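You operate a simulated robot arm through the tools that you are given. There is no shell and no other tool.

Carry out the task below with a simulated robot arm. There is one attempt and no reset: what you move stays moved.

## Task
Clamp the red book spine up and wax its spine.
Fine: use the round pad and the wax pot; pad back, pot shut, book left in the clamp. A coat counts when it lies all over at full strength: go over it till it gets no stronger.

It is judged by the outcome, as a careful person would: the job done as asked, and still so three seconds after it is handed in. It fails if anything else is knocked over, pushed out of place, dropped, spilled or broken.

## Robot
A 7-joint arm with a two-finger parallel gripper, fixed in place. Base frame: the origin is at the foot of the arm, x ahead of it, y to its left, z up; the work surface is at about z = 0. Lengths are in cm, angles in rad, forces in N, time in s.
With the tool pointing down near the work surface it reaches from about 22 to 58 cm from the base axis. Its first joint turns from -1.152 to 1.152 rad. Payload 2.5 kg.
The tool frame sits at the grasp point between the pads (the TCP): z along the fingers, y along the line on which they close. The tips reach 2.3 cm beyond it. Largest opening 9.4 cm; finger width 3.8, thickness 1; the body of the gripper, 5.4 by 9.6 cm, starts 3.9 cm behind the TCP.
Orientation is that of the tool frame in the base frame, as [roll, pitch, yaw] about the fixed x, y, z axes, in that order (R = Rz(yaw) Ry(pitch) Rx(roll)). With the fingers straight down and closing along the base's y, the tool's x points along the base's -x, its y along +y and its z along -z.

## Interface
- The arm moves only by the tool arm_command. Its argument "series" is a list of rows, each an object of numbers (a shift or turn left out is 0, a gripper value left out holds the last): "x", "y", "z": the shift along the tool's x, y, z in units of 40 mm (1.0 is 40 mm); "wx", "wy", "wz": the turn, a rotation vector about the tool's x, y, z in units of 4 degrees (1.0 is 4 degrees); "gripper": the gripper command, from -1 (fully open) to 1 (shut), values between in proportion. In form: [{"x": .., "y": .., "z": .., "wx": .., "wy": .., "wz": .., "gripper": ..}, ...]. A call has 1 to 20 rows; each row shifts and turns the commanded pose from where the row before left it, along the tool's axes as they then stand. A call with a number of a shift or a turn outside -1 to 1 is refused whole. A row lasts 0.2 s, in which the tool goes at most 5 cm and 0.15 rad; a call with a longer step from one row to the next is refused whole, and so is a gripper value outside its range. Where a pose cannot be reached the arm comes as near as it can. A force on the tool above 40 N (or 10 N above the force at the start of the call, whichever is more), or a blocked arm, ends the call early, and 0.2 s more pass. The fingers move at their own pace (about 10.8 cm/s each) and stop on an object; they squeeze with about 36 N. The grip force told is the motor's: it shows also when the fingers shut on nothing. Time passes only in rows, and 0.2 s behind the last, so rows that do not move let the fingers close. The reply holds the time, the measured pose of the TCP, the force on the tool along the base axes, the opening and the grip force, in the units named above and with some noise, with the torque about the TCP (base axes, N m) and any sound that the robot's microphone picked up, and new pictures: "pictures" is both (left out), scene, wrist or none.
- Cameras (640 x 400 px; columns grow to the right, rows downward): "scene" is fixed at [10.27, -39.94, 53.99]; the picture's right is [0.92, -0.39, 0.00], its down [-0.23, -0.55, -0.80] and it looks along [0.31, 0.74, -0.60] (base axes); focal length 282 px, centre (320, 200). "wrist" rides on the gripper at [8.6, 1.6, -7.4] in the tool frame; the picture's right is [-0.18, 0.98, 0.00], its down [-0.58, -0.11, -0.81] and it looks along [-0.79, -0.15, 0.59] (tool axes); focal length 243 px, centre (320, 200). There is no depth. A picture from a camera that has moved, and an enlarged one, comes with that camera's place and axes in the base frame and with its lens.
- close_up(camera, box): a new picture of the part [left, top, right, bottom] of that camera's present view, enlarged. No time passes.
- finish_job(): hands the job in; it is judged then, once.

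Places have to be worked out from the pictures, the camera data and where the tool is seen. Open the gripper and draw the arm clear of the work before you hand the job in, unless the task says otherwise.

The tools are called after ">>>" by a JSON object that holds its "name" and its "arguments". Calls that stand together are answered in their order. arm_command: Moves the arm, as the interface text tells. Its arguments: {"type":"object","properties":{"series":{"type":"array","items":{"type":"object","properties":{"x":{"type":"number"},"y":{"type":"number"},"z":{"type":"number"},"wx":{"type":"number"},"wy":{"type":"number"},"wz":{"type":"number"},"gripper":{"type":"number"}}}},"pictures":{"type":"string","enum":["both","scene","wrist","none"]}},"required":["series"]} The other tools are called the same way: close_up (camera, box) takes an enlarged picture of a part of a camera's view; finish_job () hands the job in.

At the start:

```text
time: 0.0
tcp_pos: [33.6, -0.33, 35.17]
ee_rot: [-3.14, 0.0, -3.141]
ft_force: [0.1, 0.5, 0.4]
moment: [0.03, 0.0, 0.02]
width: 9.38
grasp_force: 0.2
```

scene: 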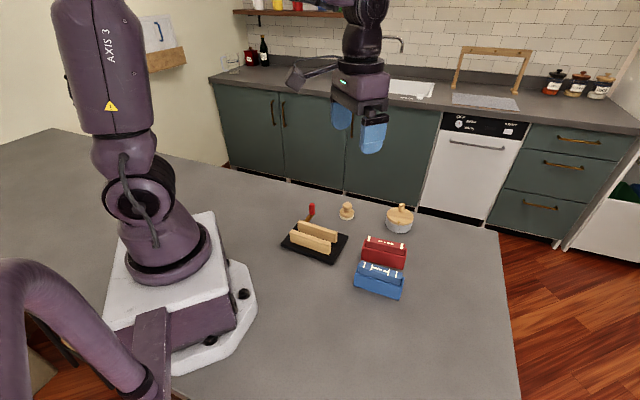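
wrist: 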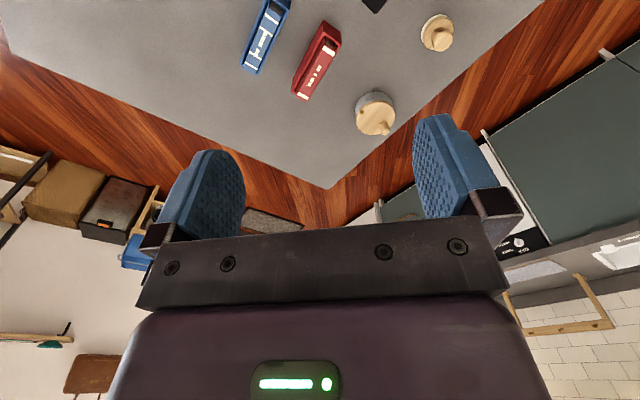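

I see the clamp (black base with two wooden jaws and a red-handled screw), the round pad, the wax pot, and the red and blue books. I take close-ups first to locate things.

>>> {"name": "close_up", "arguments": {"camera": "scene", "box": [270, 190, 430, 310]}}

>>> {"name": "close_up", "arguments": {"camera": "scene", "box": [270, 195, 360, 270]}}

>>> {"name": "close_up", "arguments": {"camera": "wrist", "box": [220, 0, 480, 160]}}

```text
3.33 times, centred on (350, 250) of scene
camera zoom: at [10.27, -39.94, 53.99], right [0.92, -0.39, 0.0], down [-0.23, -0.55, -0.8], along [0.31, 0.74, -0.6], focal length 938 px, centre (220, 33)
```

zoom: 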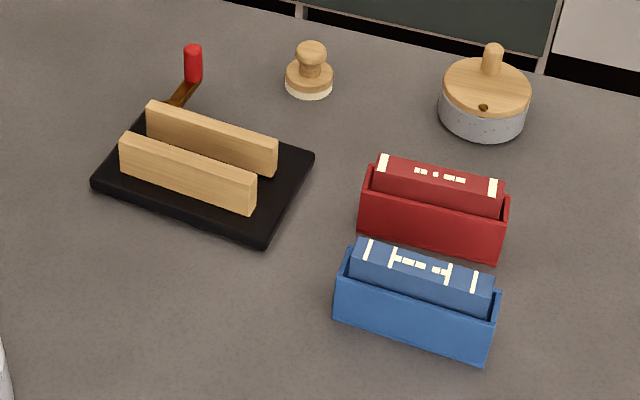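

```text
5.33 times, centred on (315, 232) of scene
camera zoom: at [10.27, -39.94, 53.99], right [0.92, -0.39, 0.0], down [-0.23, -0.55, -0.8], along [0.31, 0.74, -0.6], focal length 1501 px, centre (347, 27)
```

zoom: 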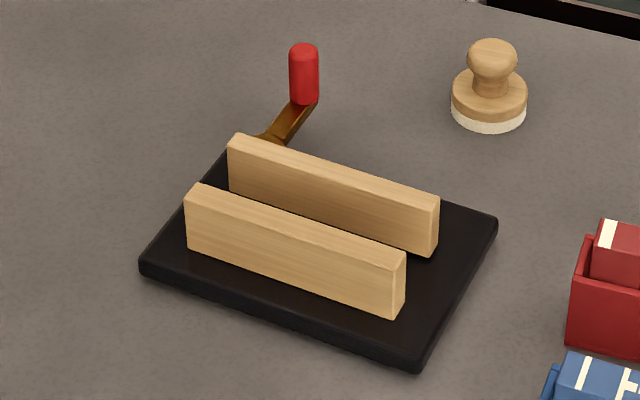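

```text
2.46 times, centred on (350, 80) of wrist
camera zoom: at [24.97, 1.36, 42.61], right [0.18, 0.98, 0.0], down [0.58, -0.11, 0.81], along [0.79, -0.15, -0.59], focal length 597 px, centre (246, 495)
```

zoom: 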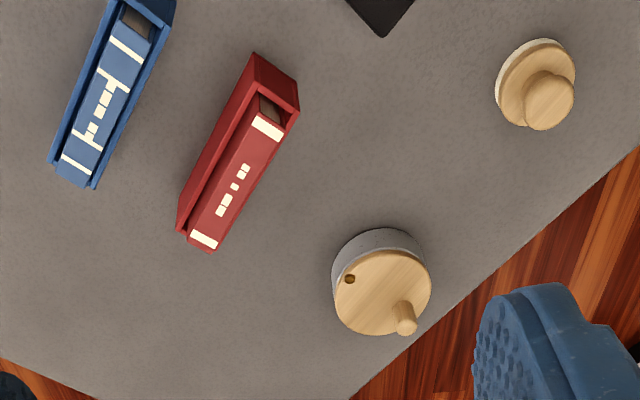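

The books sit in slipcases, spine up. I judge the clamp to be at about (30, 9), lying at −46°, and the red case at about (43, −2). I tilt the wrist camera down for a better look before touching anything.

>>> {"name": "arm_command", "arguments": {"series": [{"wy": 1}, {"wy": 1}, {"wy": 1}, {"wy": 1}, {"wy": 1}, {"wy": 1}, {"wy": 1}, {"wy": 1}], "pictures": "both"}}

```text
time: 1.8
tcp_pos: [33.77, -0.2, 35.05]
ee_rot: [3.141, -0.559, -3.141]
ft_force: [-0.2, -0.4, -0.1]
moment: [0.0, -0.01, 0.02]
width: 9.4
grasp_force: 0.0
camera wrist: at [30.24, 1.33, 46.04], right [0.16, 0.98, -0.1], down [0.92, -0.11, 0.38], along [0.36, -0.15, -0.92], focal length 243 px, centre (320, 200)
```

scene: 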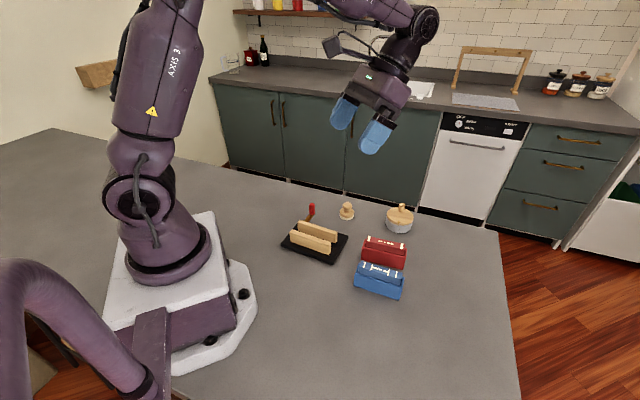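
wrist: 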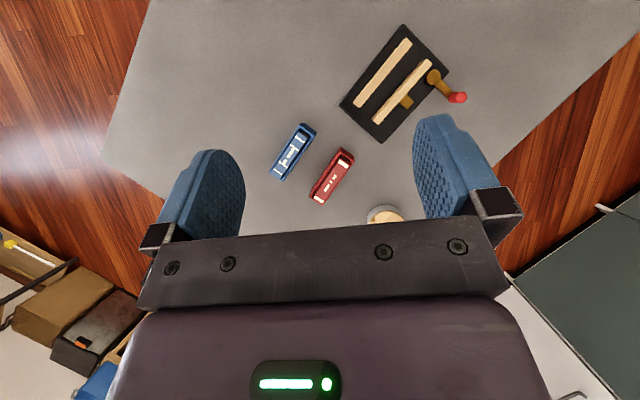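

Now the view is nearly top-down. I enlarge the clamp and the books.

>>> {"name": "close_up", "arguments": {"camera": "wrist", "box": [330, 15, 480, 150]}}

>>> {"name": "close_up", "arguments": {"camera": "wrist", "box": [260, 110, 420, 230]}}

```text
2.96 times, centred on (405, 82) of wrist
camera zoom: at [30.24, 1.33, 46.04], right [0.16, 0.98, -0.1], down [0.92, -0.11, 0.38], along [0.36, -0.15, -0.92], focal length 719 px, centre (68, 548)
```

zoom: 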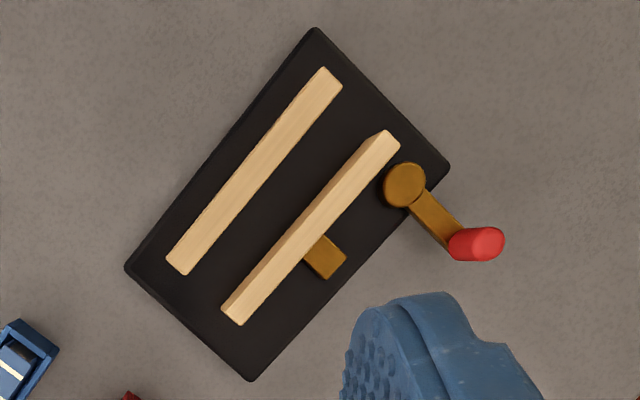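

```text
3.33 times, centred on (340, 170) of wrist
camera zoom: at [30.24, 1.33, 46.04], right [0.16, 0.98, -0.1], down [0.92, -0.11, 0.38], along [0.36, -0.15, -0.92], focal length 809 px, centre (253, 300)
```

zoom: 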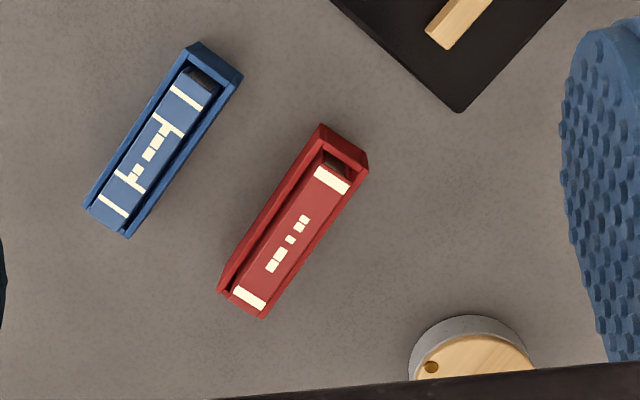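

The clamp has a lever with a red knob on a vertical pivot near (29, 15), currently pointing away from the jaws. The jaw gap looks about 3 cm. I move closer over the pad and pot for a better look.

>>> {"name": "arm_command", "arguments": {"series": [{"x": -0.65, "y": 0.375, "z": 0.33}, {"x": -0.65, "y": 0.375, "z": 0.33}, {"x": -0.65, "y": 0.375, "z": 0.33}, {"x": -0.65, "y": 0.375, "z": 0.33}, {}], "pictures": "both"}}

```text
time: 3.0
tcp_pos: [39.65, 5.96, 25.2]
ee_rot: [-3.141, -0.557, 3.141]
ft_force: [0.9, -0.6, -0.4]
moment: [-0.01, -0.01, 0.06]
width: 9.39
grasp_force: 0.0
camera wrist: at [36.25, 7.46, 36.11], right [0.16, 0.98, -0.1], down [0.92, -0.11, 0.38], along [0.36, -0.15, -0.92], focal length 243 px, centre (320, 200)
```

scene: 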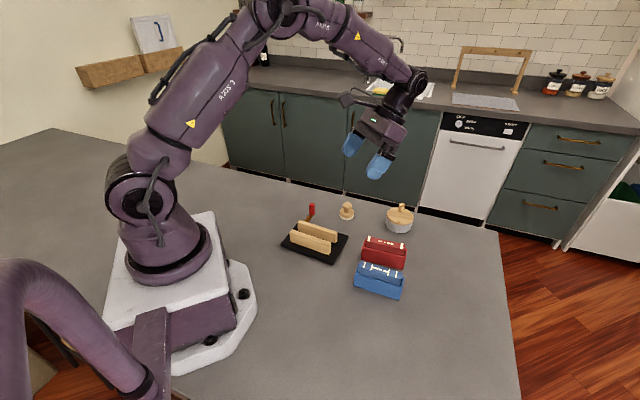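
wrist: 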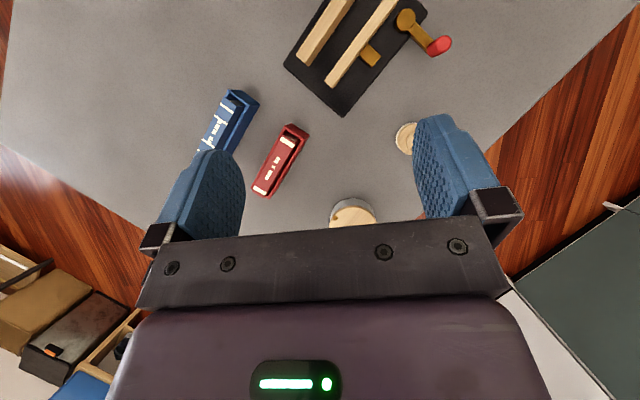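

The red book, pot edge and pad are visible between the fingers. I enlarge each of them, and the clamp with its lever.

>>> {"name": "close_up", "arguments": {"camera": "wrist", "box": [190, 80, 350, 210]}}

>>> {"name": "close_up", "arguments": {"camera": "wrist", "box": [280, 0, 460, 120]}}

>>> {"name": "close_up", "arguments": {"camera": "wrist", "box": [320, 110, 440, 230]}}

>>> {"name": "close_up", "arguments": {"camera": "scene", "box": [340, 190, 430, 310]}}

```text
3.08 times, centred on (270, 145) of wrist
camera zoom: at [36.25, 7.46, 36.11], right [0.16, 0.98, -0.1], down [0.92, -0.11, 0.38], along [0.36, -0.15, -0.92], focal length 746 px, centre (474, 369)
```

zoom: 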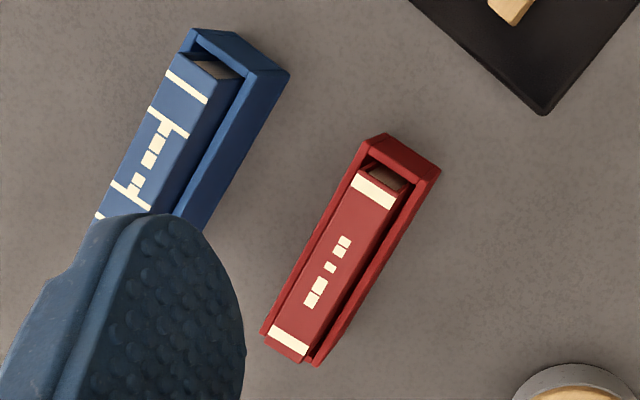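

```text
3.33 times, centred on (370, 60) of wrist
camera zoom: at [36.25, 7.46, 36.11], right [0.16, 0.98, -0.1], down [0.92, -0.11, 0.38], along [0.36, -0.15, -0.92], focal length 809 px, centre (153, 667)
```

zoom: 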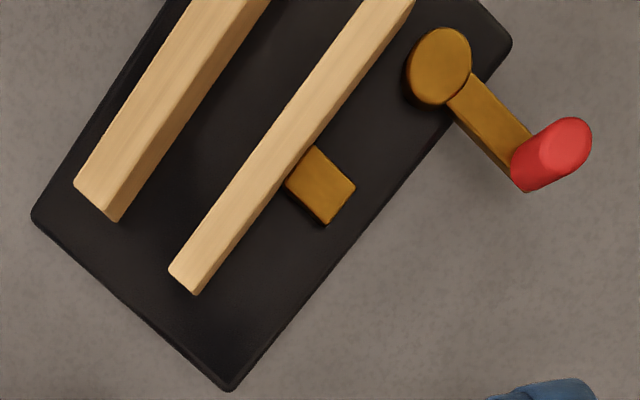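

```text
3.33 times, centred on (380, 170) of wrist
camera zoom: at [36.25, 7.46, 36.11], right [0.16, 0.98, -0.1], down [0.92, -0.11, 0.38], along [0.36, -0.15, -0.92], focal length 809 px, centre (120, 300)
```

zoom: 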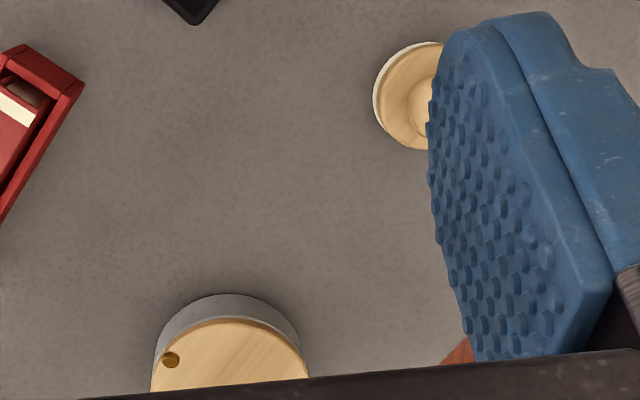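

```text
3.33 times, centred on (385, 250) of scene
camera zoom: at [10.27, -39.94, 53.99], right [0.92, -0.39, 0.0], down [-0.23, -0.55, -0.8], along [0.31, 0.74, -0.6], focal length 938 px, centre (103, 33)
```

zoom: 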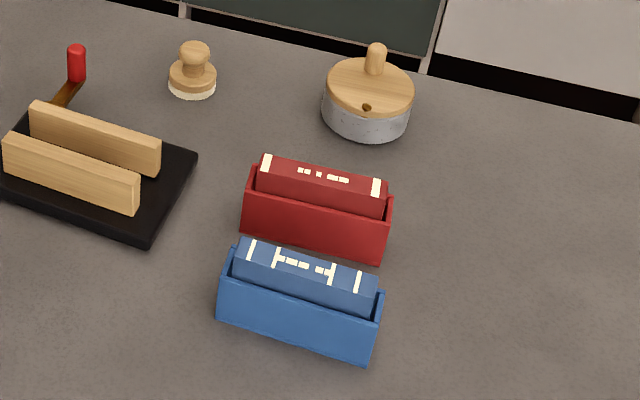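

The pot's lid carries an off-centre knob and a small brass pin at the opposite edge, so it may swivel about that pin. I move over the pot to look closer.

>>> {"name": "arm_command", "arguments": {"series": [{"x": -0.76, "y": 0.125, "z": 0.114}, {"x": -0.76, "y": 0.125, "z": 0.114}, {"x": -0.76, "y": 0.125, "z": 0.114}, {"x": -0.76, "y": 0.125, "z": 0.114}, {}], "pictures": "wrist"}}

```text
time: 4.2
tcp_pos: [49.01, 7.82, 17.04]
ee_rot: [3.141, -0.559, 3.141]
ft_force: [0.0, 1.3, 0.6]
moment: [-0.01, 0.0, -0.01]
width: 9.41
grasp_force: 0.1
camera wrist: at [45.6, 9.39, 27.97], right [0.16, 0.98, -0.1], down [0.92, -0.11, 0.38], along [0.36, -0.15, -0.92], focal length 243 px, centre (320, 200)
```

wrist: 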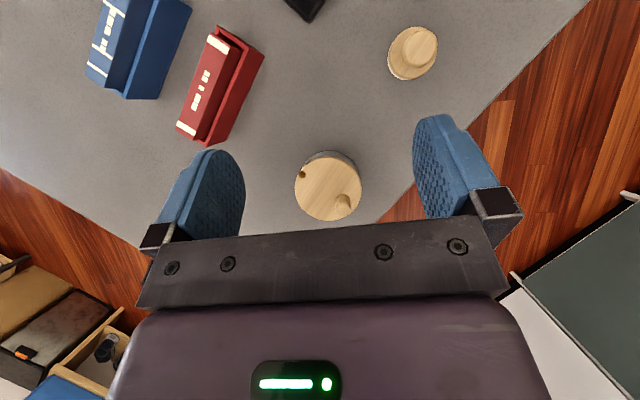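

>>> {"name": "close_up", "arguments": {"camera": "wrist", "box": [280, 140, 380, 225]}}

>>> {"name": "close_up", "arguments": {"camera": "wrist", "box": [370, 10, 460, 90]}}

>>> {"name": "close_up", "arguments": {"camera": "wrist", "box": [80, 0, 280, 150]}}

>>> {"name": "close_up", "arguments": {"camera": "scene", "box": [330, 195, 420, 255]}}

```text
4.71 times, centred on (330, 182) of wrist
camera zoom: at [45.6, 9.39, 27.97], right [0.16, 0.98, -0.1], down [0.92, -0.11, 0.38], along [0.36, -0.15, -0.92], focal length 1142 px, centre (273, 282)
```

zoom: 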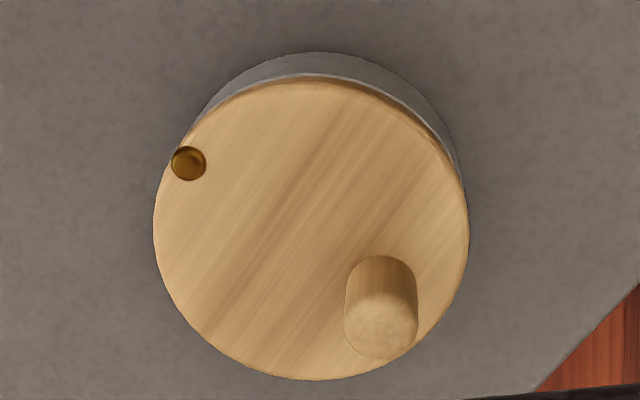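

```text
5.00 times, centred on (415, 50) of wrist
camera zoom: at [45.6, 9.39, 27.97], right [0.16, 0.98, -0.1], down [0.92, -0.11, 0.38], along [0.36, -0.15, -0.92], focal length 1213 px, centre (-155, 950)
```

zoom: 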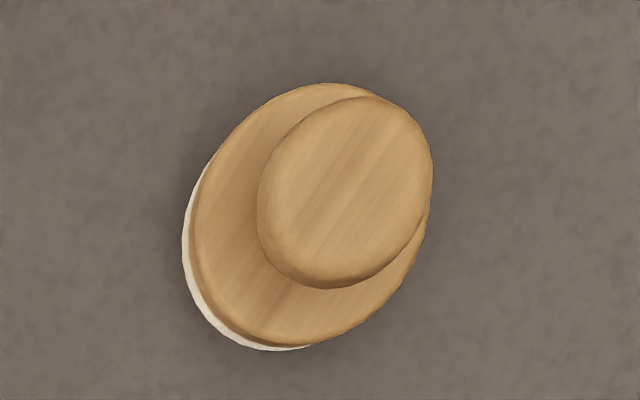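

```text
2.67 times, centred on (180, 75) of wrist
camera zoom: at [45.6, 9.39, 27.97], right [0.16, 0.98, -0.1], down [0.92, -0.11, 0.38], along [0.36, -0.15, -0.92], focal length 647 px, centre (693, 533)
```

zoom: 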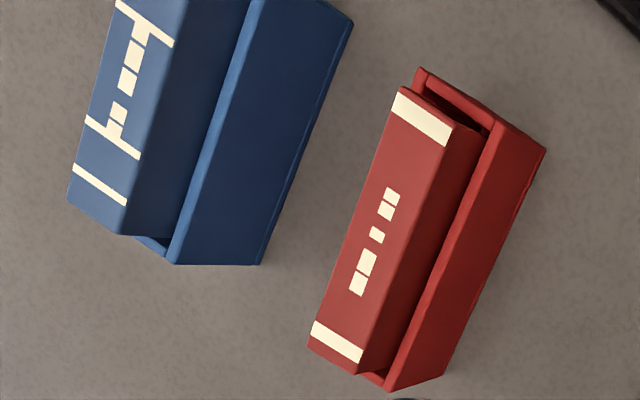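

```text
6.67 times, centred on (375, 225) of scene
camera zoom: at [10.27, -39.94, 53.99], right [0.92, -0.39, 0.0], down [-0.23, -0.55, -0.8], along [0.31, 0.74, -0.6], focal length 1876 px, centre (-47, 33)
```

zoom: 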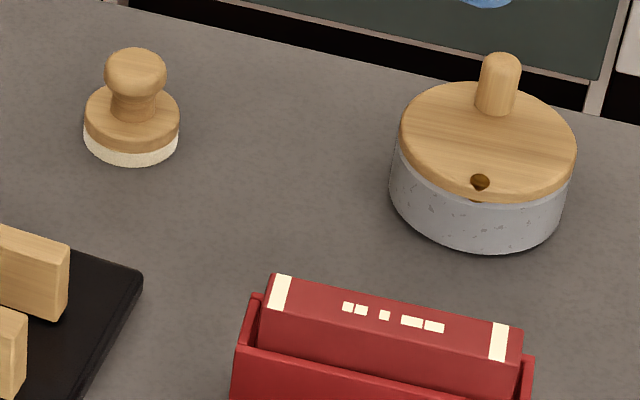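

The lid pivots on the brass pin at about (52, 4.2), with its knob at about (55.6, 8.0) and its top at z≈3.7. The red spine's centre is about (43, −2.6, 6.3) at −41°, 1.75 cm thick. Next I view the clamp from closer above.

>>> {"name": "arm_command", "arguments": {"series": [{"x": 0.83, "y": 0.03, "z": 0.519}, {"x": 0.83, "y": 0.03, "z": 0.519}, {"x": 0.83, "y": 0.03, "z": 0.519}, {"x": 0.83, "y": 0.03, "z": 0.519}, {"x": 0.83, "y": 0.03, "z": 0.519}, {"x": 0.83, "y": 0.03, "z": 0.519}, {}], "pictures": "both"}}

```text
time: 5.8
tcp_pos: [25.49, 8.35, 17.11]
ee_rot: [-3.141, -0.558, 3.141]
ft_force: [-0.5, 1.3, -0.6]
moment: [0.02, 0.01, -0.01]
width: 9.38
grasp_force: 0.0
camera wrist: at [21.99, 10.03, 27.94], right [0.16, 0.98, -0.1], down [0.92, -0.11, 0.38], along [0.36, -0.15, -0.92], focal length 243 px, centre (320, 200)
```

scene: 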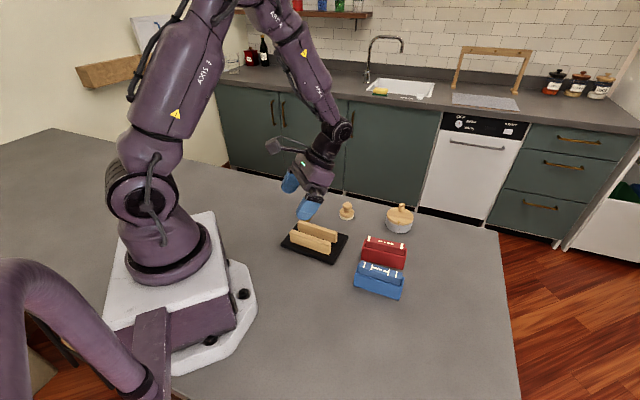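
wrist: 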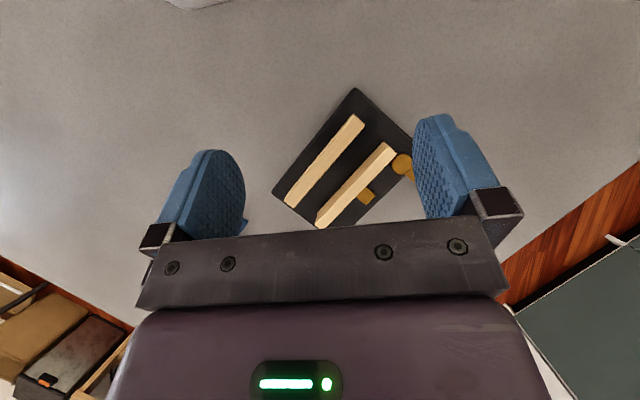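

>>> {"name": "close_up", "arguments": {"camera": "wrist", "box": [260, 80, 440, 235]}}

>>> {"name": "close_up", "arguments": {"camera": "scene", "box": [275, 200, 355, 265]}}

```text
2.58 times, centred on (350, 158) of wrist
camera zoom: at [21.99, 10.03, 27.94], right [0.16, 0.98, -0.1], down [0.92, -0.11, 0.38], along [0.36, -0.15, -0.92], focal length 626 px, centre (243, 310)
```

zoom: 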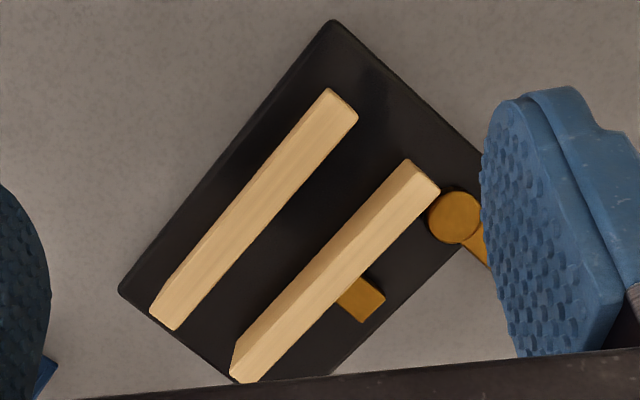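

```text
6.15 times, centred on (315, 232) of scene
camera zoom: at [10.27, -39.94, 53.99], right [0.92, -0.39, 0.0], down [-0.23, -0.55, -0.8], along [0.31, 0.74, -0.6], focal length 1732 px, centre (351, 0)
```

zoom: 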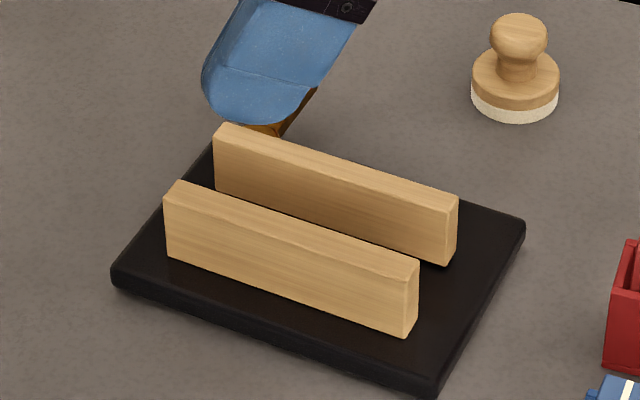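

I zoom further on both views to triangulate the jaw edges.

>>> {"name": "close_up", "arguments": {"camera": "wrist", "box": [325, 100, 405, 150]}}

>>> {"name": "close_up", "arguments": {"camera": "wrist", "box": [275, 180, 355, 230]}}

>>> {"name": "close_up", "arguments": {"camera": "scene", "box": [285, 215, 325, 240]}}

>>> {"name": "close_up", "arguments": {"camera": "scene", "box": [310, 225, 350, 260]}}

```text
8.00 times, centred on (365, 125) of wrist
camera zoom: at [21.99, 10.03, 27.94], right [0.16, 0.98, -0.1], down [0.92, -0.11, 0.38], along [0.36, -0.15, -0.92], focal length 1941 px, centre (-40, 800)
```

zoom: 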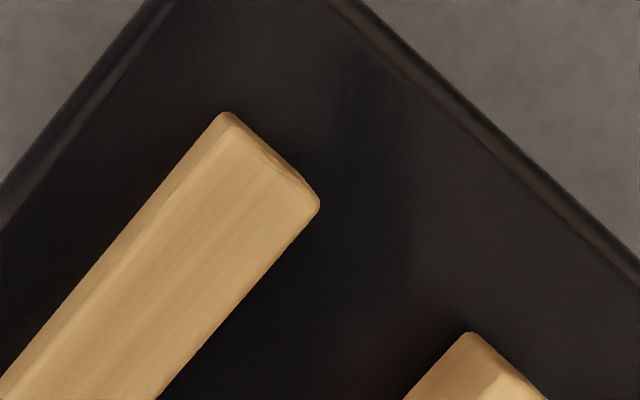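

```text
8.00 times, centred on (315, 205) of wrist
camera zoom: at [21.99, 10.03, 27.94], right [0.16, 0.98, -0.1], down [0.92, -0.11, 0.38], along [0.36, -0.15, -0.92], focal length 1941 px, centre (360, 160)
```

zoom: 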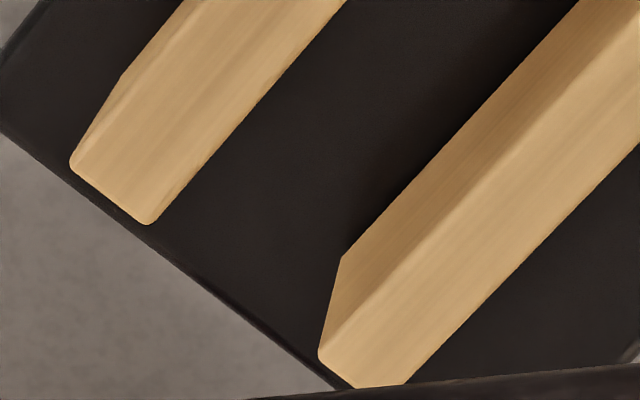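

```text
16.00 times, centred on (305, 228) of scene
camera zoom: at [10.27, -39.94, 53.99], right [0.92, -0.39, 0.0], down [-0.23, -0.55, -0.8], along [0.31, 0.74, -0.6], focal length 4503 px, centre (560, -240)
```

zoom: 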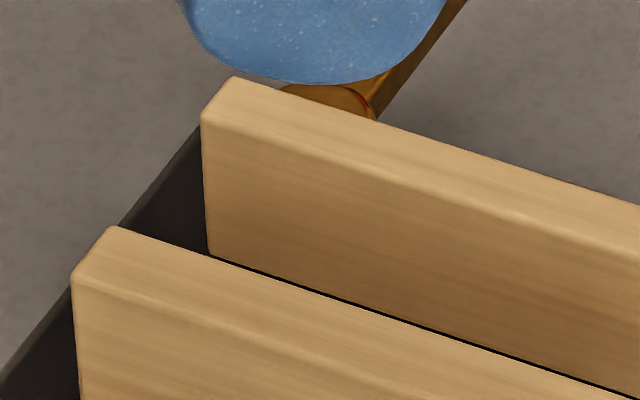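

```text
11.43 times, centred on (330, 242) of scene
camera zoom: at [10.27, -39.94, 53.99], right [0.92, -0.39, 0.0], down [-0.23, -0.55, -0.8], along [0.31, 0.74, -0.6], focal length 3217 px, centre (206, -286)
```

zoom: 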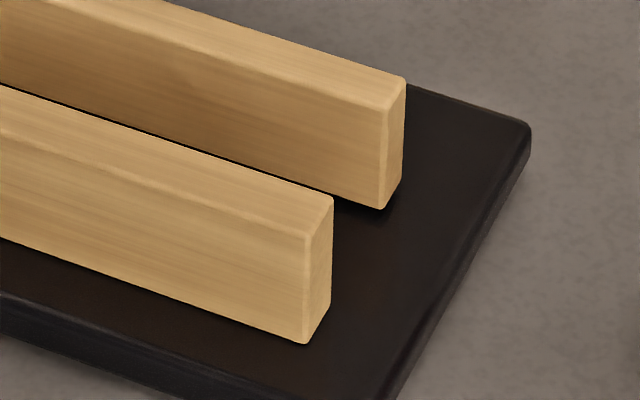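

The clamp's inner front-jaw edge runs from (24.15, 11.5) to (31.4, 3.5) at −47.7°. The gap is about 2.85 cm, the jaw tops are at z≈5.1 and the base top at about 1.9. I level the tool and go above the red book.

>>> {"name": "arm_command", "arguments": {"series": [{"wy": -1}, {"wy": -1}, {"wy": -1}, {"wy": -1}, {"wy": -1}, {"wy": -1}, {"wy": -1}, {"wy": -1}, {"x": -0.73, "y": -0.455, "z": -0.12}, {"x": -0.73, "y": -0.455, "z": -0.12}, {"x": -0.73, "y": -0.455, "z": -0.12}, {"x": -0.73, "y": -0.455, "z": -0.12}, {"x": -0.73, "y": -0.455, "z": -0.12}, {"x": -0.73, "y": -0.455, "z": -0.12}, {}], "pictures": "none"}}

>>> {"name": "arm_command", "arguments": {"series": [{"wz": 1}, {"wz": 1}, {"wz": 1}, {"wz": 1}, {"wz": 1}, {"wz": 1}, {"wz": 1}, {"wz": 1}, {"wz": 1}, {"wz": 1}, {"wz": 0.33}, {}], "pictures": "both"}}

```text
time: 9.0
tcp_pos: [43.17, -2.41, 20.12]
ee_rot: [-3.141, 0.001, -3.141]
ft_force: [1.1, -0.6, -0.4]
moment: [0.03, 0.02, 0.02]
width: 9.4
grasp_force: 0.1
```

```text
time: 11.6
tcp_pos: [43.11, -2.59, 19.94]
ee_rot: [3.14, 0.0, 2.418]
ft_force: [0.2, 0.7, -0.4]
moment: [-0.03, -0.03, -0.02]
width: 9.41
grasp_force: 0.0
camera wrist: at [37.53, 4.4, 27.46], right [0.79, 0.62, 0.0], down [0.36, -0.47, 0.81], along [0.5, -0.64, -0.59], focal length 243 px, centre (320, 200)
```

scene: 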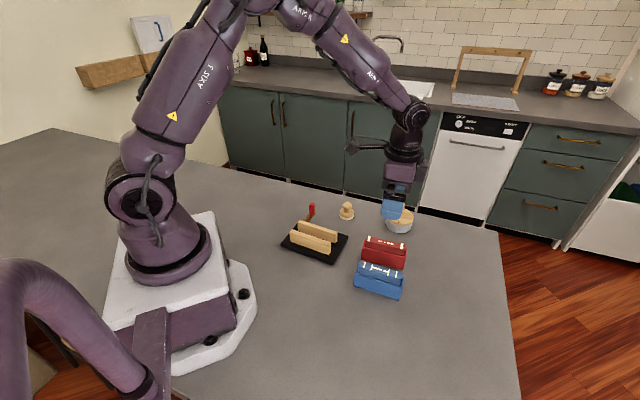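
wrist: 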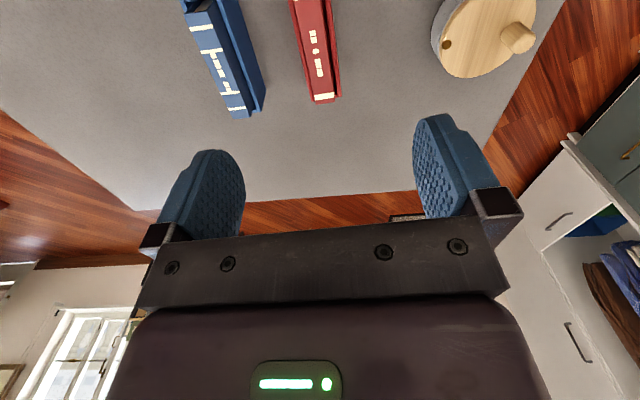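

The tool's closing line is now at about 48.5°, square to the spine. I zoom in to verify the alignment before descending.

>>> {"name": "close_up", "arguments": {"camera": "wrist", "box": [260, 0, 380, 110]}}

>>> {"name": "close_up", "arguments": {"camera": "scene", "box": [345, 225, 425, 285]}}

```text
3.64 times, centred on (320, 55) of wrist
camera zoom: at [37.53, 4.4, 27.46], right [0.79, 0.62, 0.0], down [0.36, -0.47, 0.81], along [0.5, -0.64, -0.59], focal length 882 px, centre (320, 727)
```

zoom: 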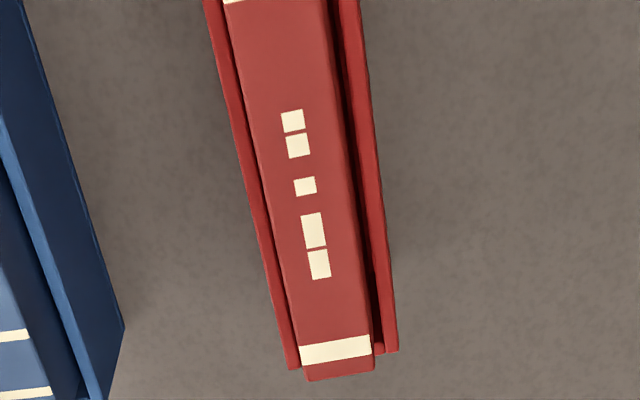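

```text
6.67 times, centred on (385, 255) of scene
camera zoom: at [10.27, -39.94, 53.99], right [0.92, -0.39, 0.0], down [-0.23, -0.55, -0.8], along [0.31, 0.74, -0.6], focal length 1876 px, centre (-113, -167)
```

zoom: 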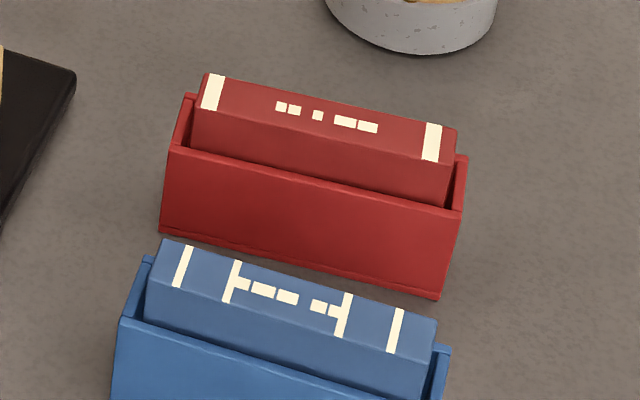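

The spine's centre line lies about 0.3 cm toward the blue book from my TCP, and the case rim is at z≈4.5. I shift slightly and descend to just above the book.

>>> {"name": "arm_command", "arguments": {"series": [{"y": -0.07, "z": 0.8}, {"z": 0.8}, {"z": 0.8}, {}], "pictures": "both"}}

```text
time: 12.6
tcp_pos: [42.93, -2.68, 10.42]
ee_rot: [-3.141, 0.0, 2.42]
ft_force: [-0.2, -0.3, -0.1]
moment: [-0.01, -0.02, 0.03]
width: 9.4
grasp_force: 0.0
camera wrist: at [37.5, 4.2, 17.87], right [0.79, 0.62, 0.0], down [0.36, -0.47, 0.81], along [0.5, -0.63, -0.59], focal length 243 px, centre (320, 200)
```

scene: 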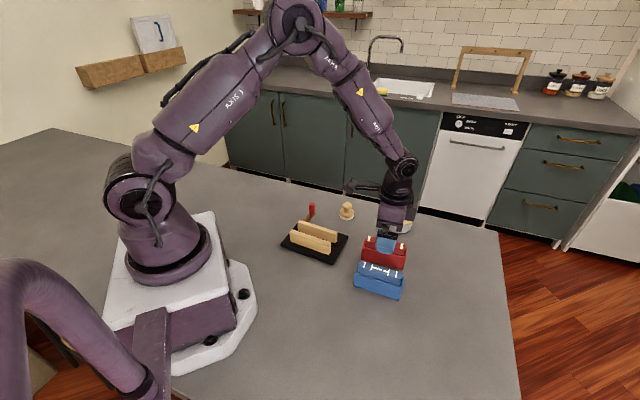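
wrist: 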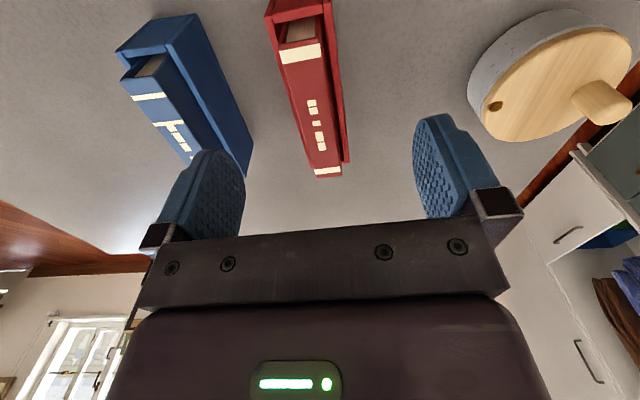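

The red spine is centred between the fingers. I narrow the opening, descend to z≈7.2 so the tips stay above the case rim, and close on the book.

>>> {"name": "arm_command", "arguments": {"series": [{"gripper": -0.1}, {"gripper": -0.1}, {"z": 0.4, "gripper": -0.1}, {"z": 0.4, "gripper": -0.1}, {"gripper": -0.1}], "pictures": "both"}}

```text
time: 13.8
tcp_pos: [42.93, -2.81, 7.21]
ee_rot: [3.141, 0.001, 2.421]
ft_force: [0.6, -1.2, -0.3]
moment: [0.04, 0.0, 0.0]
width: 5.18
grasp_force: 0.1
camera wrist: at [37.52, 4.13, 14.7], right [0.79, 0.62, 0.0], down [0.36, -0.47, 0.81], along [0.5, -0.64, -0.59], focal length 243 px, centre (320, 200)
```

scene: 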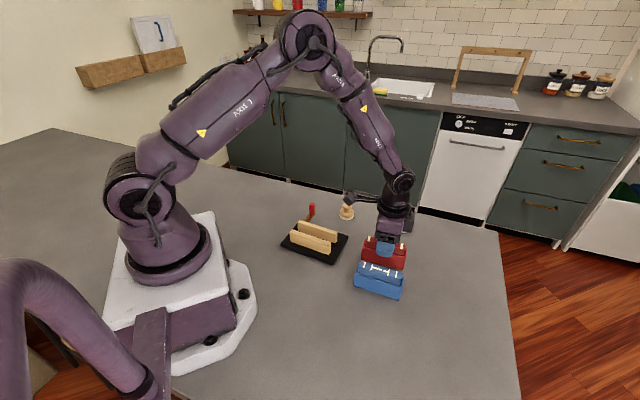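
wrist: 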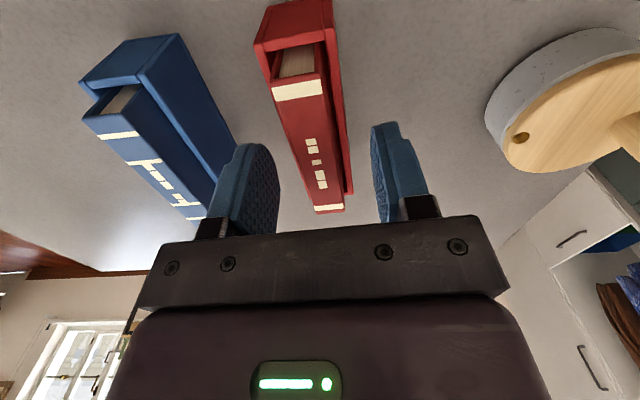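

>>> {"name": "close_up", "arguments": {"camera": "scene", "box": [345, 215, 425, 275]}}

>>> {"name": "close_up", "arguments": {"camera": "wrist", "box": [200, 60, 430, 240]}}

```text
6.67 times, centred on (385, 245) of scene
camera zoom: at [10.27, -39.94, 53.99], right [0.92, -0.39, 0.0], down [-0.23, -0.55, -0.8], along [0.31, 0.74, -0.6], focal length 1876 px, centre (-113, -100)
```

zoom: 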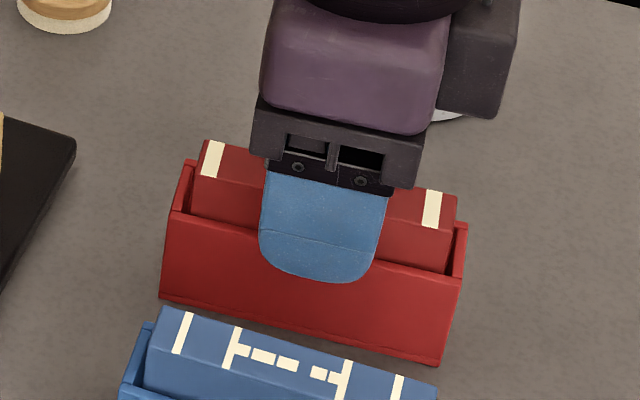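

```text
2.22 times, centred on (315, 150) of wrist
camera zoom: at [37.52, 4.13, 14.7], right [0.79, 0.62, 0.0], down [0.36, -0.47, 0.81], along [0.5, -0.64, -0.59], focal length 539 px, centre (331, 311)
```

zoom: 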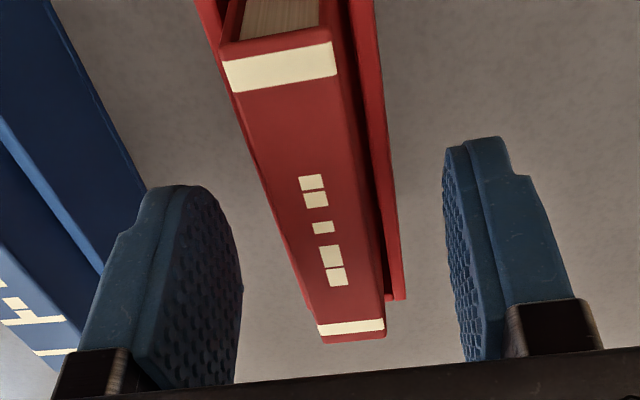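

The fingertips sit at about z=5.0, just above the case rim and either side of the book. I close the grip.

>>> {"name": "arm_command", "arguments": {"series": [{"gripper": 0.5}, {"gripper": 1}, {"gripper": 1}, {"gripper": 1}], "pictures": "wrist"}}

```text
time: 14.8
tcp_pos: [42.97, -2.84, 7.25]
ee_rot: [-3.141, 0.0, 2.419]
ft_force: [0.1, 0.7, 0.5]
moment: [-0.04, 0.03, 0.01]
width: 1.84
grasp_force: 35.5
camera wrist: at [37.5, 4.14, 14.71], right [0.79, 0.62, 0.0], down [0.36, -0.47, 0.81], along [0.5, -0.63, -0.59], focal length 243 px, centre (320, 200)
```

wrist: 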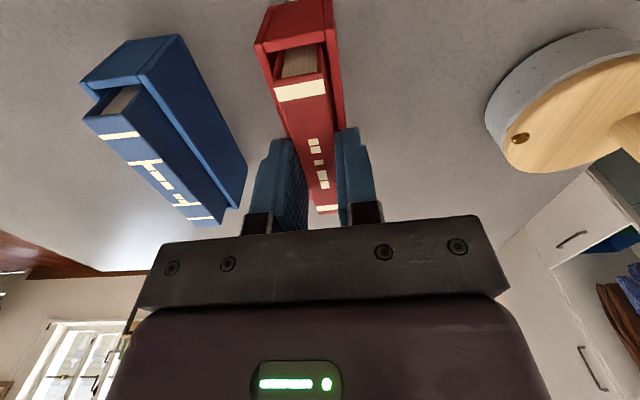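

Gripped: width 1.84 cm, force 35.5 N. I lift slowly straight up, 4 cm first, watching that the case stays.

>>> {"name": "arm_command", "arguments": {"series": [{"z": -0.2, "gripper": 1}, {"z": -0.2, "gripper": 1}, {"z": -0.2, "gripper": 1}, {"z": -0.2, "gripper": 1}, {"z": -0.2, "gripper": 1}], "pictures": "both"}}

```text
time: 16.0
tcp_pos: [42.91, -2.75, 11.27]
ee_rot: [-3.141, 0.001, 2.42]
ft_force: [-0.1, 0.1, -0.6]
moment: [0.02, 0.02, 0.03]
width: 1.8
grasp_force: 36.0
camera wrist: at [37.41, 4.2, 18.76], right [0.79, 0.62, 0.0], down [0.36, -0.47, 0.81], along [0.5, -0.64, -0.59], focal length 243 px, centre (320, 200)
```

scene: 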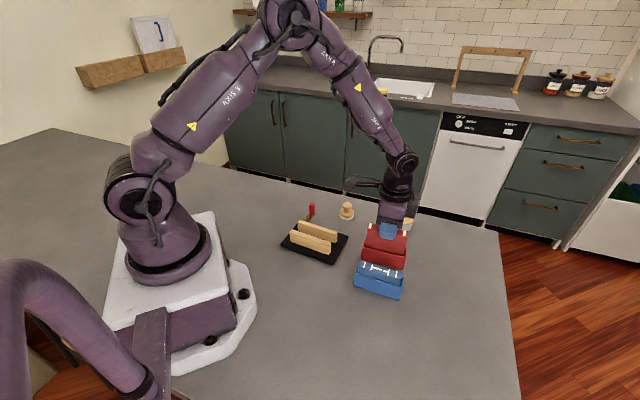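
wrist: 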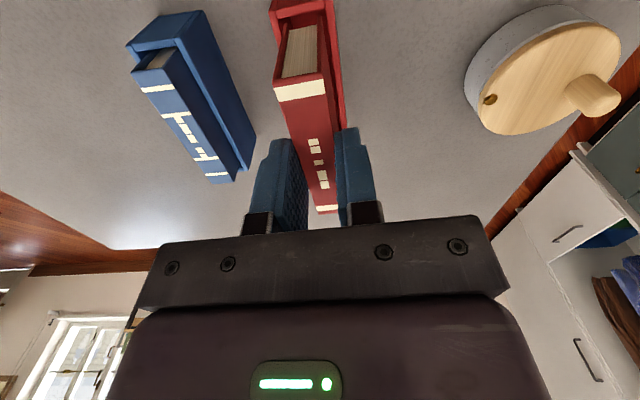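

The book is coming up in the grip. I check by close-up that the case remains on the table.

>>> {"name": "close_up", "arguments": {"camera": "scene", "box": [345, 205, 425, 275]}}

>>> {"name": "close_up", "arguments": {"camera": "wrist", "box": [220, 0, 400, 130]}}

```text
5.71 times, centred on (385, 240) of scene
camera zoom: at [10.27, -39.94, 53.99], right [0.92, -0.39, 0.0], down [-0.23, -0.55, -0.8], along [0.31, 0.74, -0.6], focal length 1608 px, centre (-51, -29)
```

zoom: 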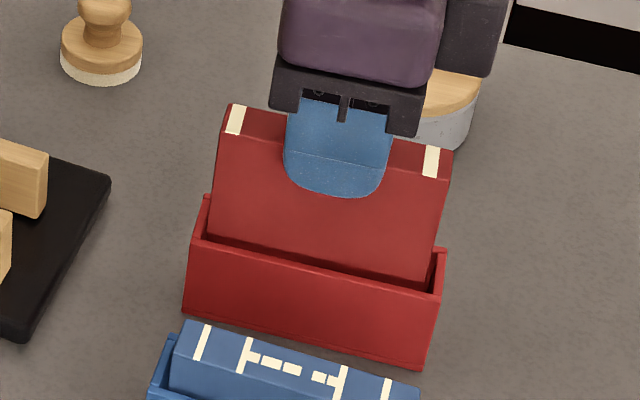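

```text
3.08 times, centred on (310, 65) of wrist
camera zoom: at [37.41, 4.2, 18.76], right [0.79, 0.62, 0.0], down [0.36, -0.47, 0.81], along [0.5, -0.64, -0.59], focal length 746 px, centre (351, 615)
```

zoom: 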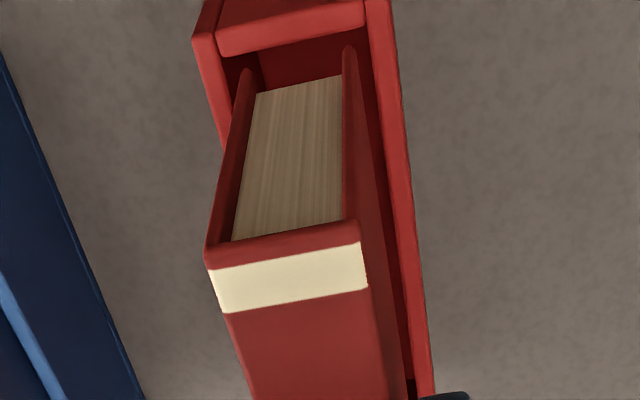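

The case stayed on the table. I lift to clear the jaws, turn about 6° to match them, and carry the book over the clamp.

>>> {"name": "arm_command", "arguments": {"series": [{"z": -0.5, "gripper": 1}, {"z": -0.5, "gripper": 1}, {"z": -0.5, "gripper": 1}, {"wz": 0.8, "gripper": 1}, {"wz": 0.79, "gripper": 1}, {"x": 0.74, "y": -0.132, "gripper": 1}, {"x": 0.74, "y": -0.132, "gripper": 1}, {"x": 0.74, "y": -0.132, "gripper": 1}, {"x": 0.74, "y": -0.132, "gripper": 1}, {"x": 0.74, "y": -0.132, "gripper": 1}, {"x": 0.74, "y": -0.132, "gripper": 1}, {"gripper": 1}], "pictures": "both"}}

```text
time: 18.6
tcp_pos: [28.57, 8.34, 17.32]
ee_rot: [3.139, 0.0, 2.312]
ft_force: [-0.2, 0.4, -0.8]
moment: [0.01, -0.04, 0.05]
width: 1.82
grasp_force: 36.2
camera wrist: at [23.82, 15.79, 24.65], right [0.85, 0.53, 0.0], down [0.31, -0.5, 0.81], along [0.42, -0.69, -0.59], focal length 243 px, centre (320, 200)
```

scene: 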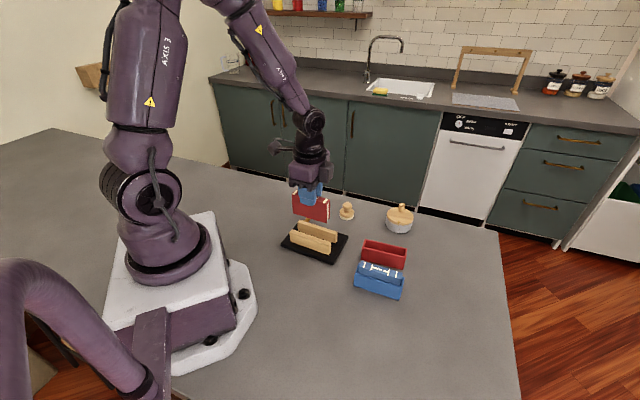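
wrist: 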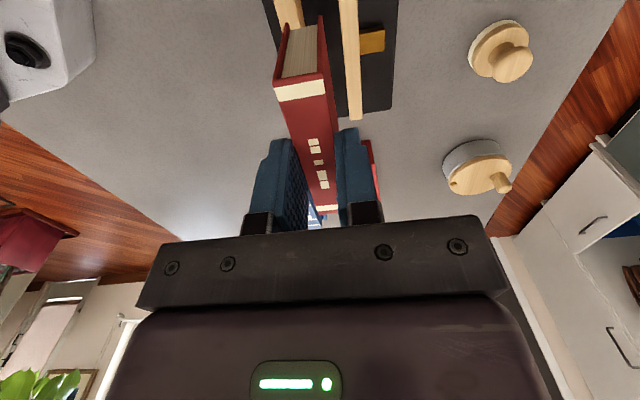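

The book hangs over the clamp, aligned along the jaws. I lower it to just above the jaw tops and check.

>>> {"name": "arm_command", "arguments": {"series": [{"z": 0.35, "gripper": 1}, {"z": 0.35, "gripper": 1}, {"z": 0.3, "gripper": 1}, {"gripper": 1}], "pictures": "both"}}

>>> {"name": "close_up", "arguments": {"camera": "scene", "box": [270, 170, 360, 270]}}

>>> {"name": "close_up", "arguments": {"camera": "wrist", "box": [200, 0, 420, 130]}}

```text
time: 19.6
tcp_pos: [28.61, 8.28, 13.24]
ee_rot: [3.14, 0.002, 2.308]
ft_force: [0.3, -0.3, -0.6]
moment: [0.0, 0.03, -0.01]
width: 1.82
grasp_force: 35.8
camera wrist: at [23.89, 15.76, 20.71], right [0.85, 0.53, 0.0], down [0.31, -0.5, 0.81], along [0.42, -0.69, -0.59], focal length 243 px, centre (320, 200)
```

scene: 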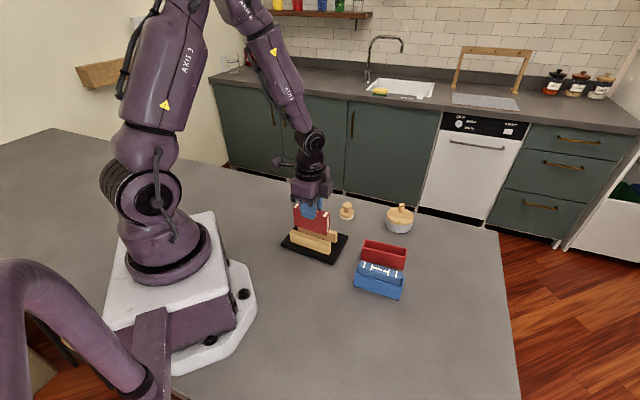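
wrist: 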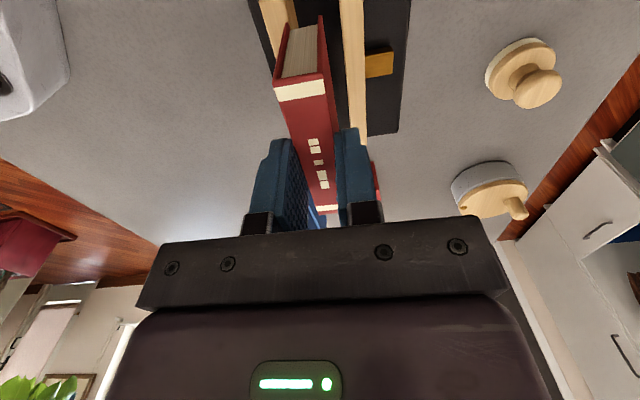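

```text
4.00 times, centred on (315, 220) of scene
camera zoom: at [10.27, -39.94, 53.99], right [0.92, -0.39, 0.0], down [-0.23, -0.55, -0.8], along [0.31, 0.74, -0.6], focal length 1126 px, centre (340, 120)
```

zoom: 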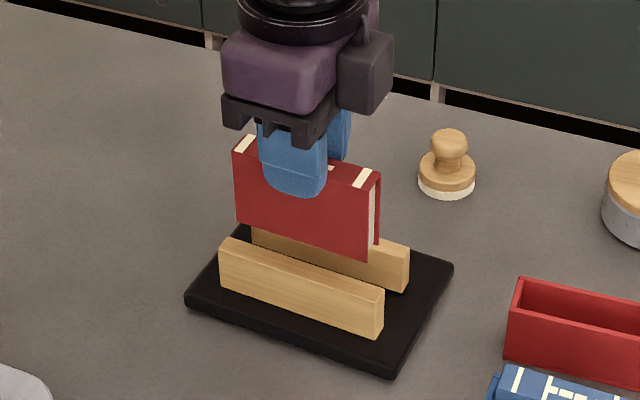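

```text
2.91 times, centred on (310, 65) of wrist
camera zoom: at [23.89, 15.76, 20.71], right [0.85, 0.53, 0.0], down [0.31, -0.5, 0.81], along [0.42, -0.69, -0.59], focal length 706 px, centre (349, 593)
```

zoom: 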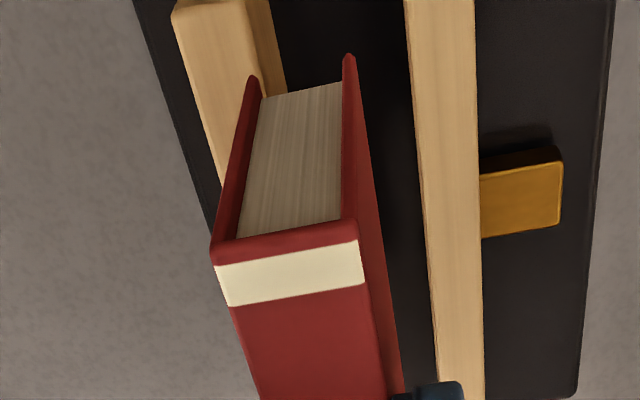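

By triangulation the book would enter with about 0.2 cm to spare at the front jaw and 1 cm at the back. I shift 0.15 cm toward the back jaw and lower it between the jaws.

>>> {"name": "arm_command", "arguments": {"series": [{"y": 0.04, "gripper": 1}, {"z": 0.2, "gripper": 1}, {"z": 0.2, "gripper": 1}, {"z": 0.2, "gripper": 1}, {"z": 0.2, "gripper": 1}, {"z": 0.15, "gripper": 1}, {"gripper": 1}], "pictures": "both"}}

>>> {"name": "close_up", "arguments": {"camera": "scene", "box": [270, 180, 360, 270]}}

>>> {"name": "close_up", "arguments": {"camera": "wrist", "box": [200, 0, 420, 130]}}

```text
time: 21.2
tcp_pos: [28.6, 8.47, 9.49]
ee_rot: [-3.141, 0.002, 2.308]
ft_force: [0.8, 0.5, -1.5]
moment: [0.0, 0.02, -0.03]
width: 1.8
grasp_force: 35.8
camera wrist: at [23.95, 15.9, 16.87], right [0.85, 0.53, 0.0], down [0.31, -0.5, 0.81], along [0.42, -0.69, -0.59], focal length 243 px, centre (320, 200)
```

scene: 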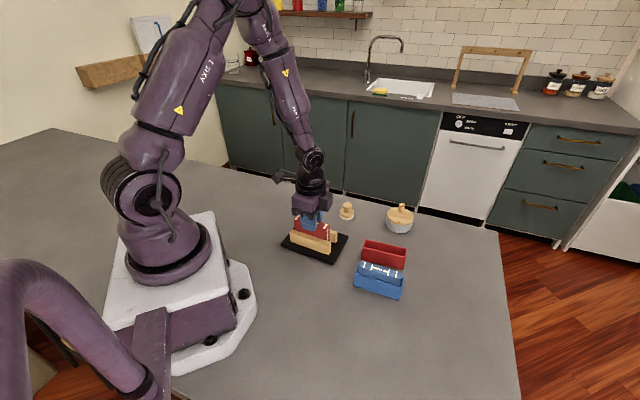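
wrist: 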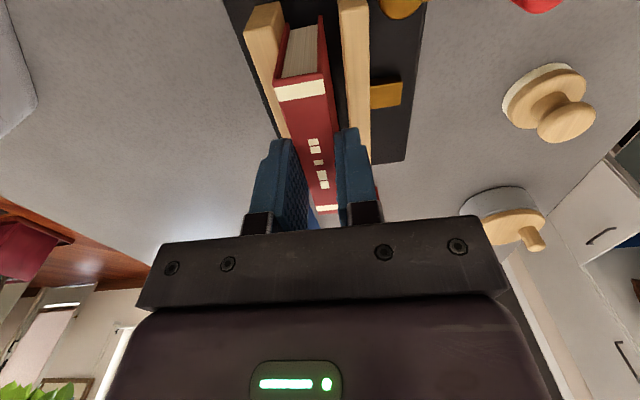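

```text
4.44 times, centred on (315, 225) of scene
camera zoom: at [10.27, -39.94, 53.99], right [0.92, -0.39, 0.0], down [-0.23, -0.55, -0.8], along [0.31, 0.74, -0.6], focal length 1251 px, centre (342, 89)
```

zoom: 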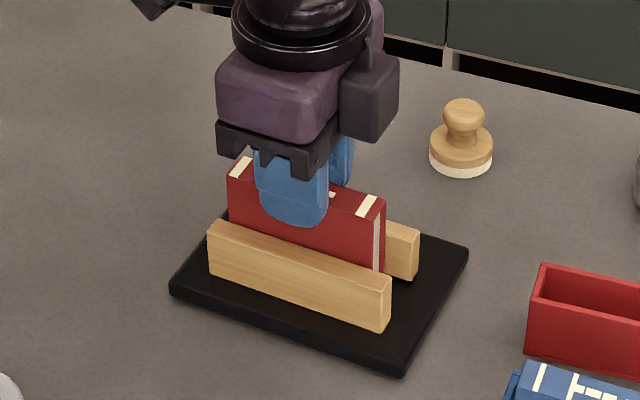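

```text
2.91 times, centred on (310, 65) of wrist
camera zoom: at [23.95, 15.9, 16.87], right [0.85, 0.53, 0.0], down [0.31, -0.5, 0.81], along [0.42, -0.69, -0.59], focal length 706 px, centre (349, 593)
```

zoom: 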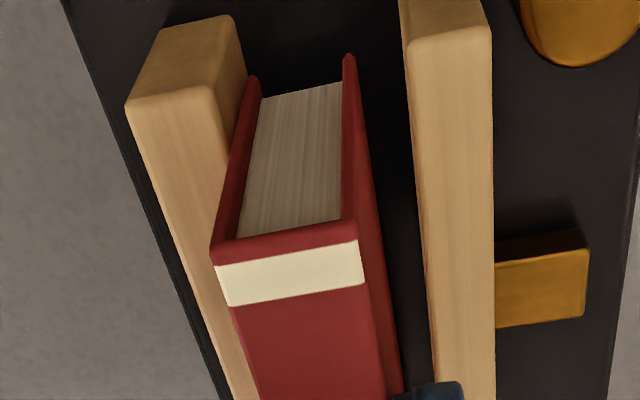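

The book stands between the jaws with its foot near z≈2.6. I lower in small steps until it touches the base.

>>> {"name": "arm_command", "arguments": {"series": [{"z": 0.06, "gripper": 1}, {"z": 0.05, "gripper": 1}, {"gripper": 1}], "pictures": "none"}}

>>> {"name": "arm_command", "arguments": {"series": [{"z": 0.04, "gripper": 1}, {"gripper": 1}], "pictures": "none"}}

```text
time: 22.0
tcp_pos: [28.7, 8.44, 8.98]
ee_rot: [-3.141, 0.0, 2.31]
ft_force: [0.1, -1.0, -0.2]
moment: [-0.03, -0.01, 0.0]
width: 1.8
grasp_force: 36.4
```

```text
time: 22.6
tcp_pos: [28.65, 8.34, 8.84]
ee_rot: [3.14, 0.002, 2.309]
ft_force: [0.1, -0.3, -1.1]
moment: [-0.03, 0.03, 0.01]
width: 1.76
grasp_force: 36.0
```

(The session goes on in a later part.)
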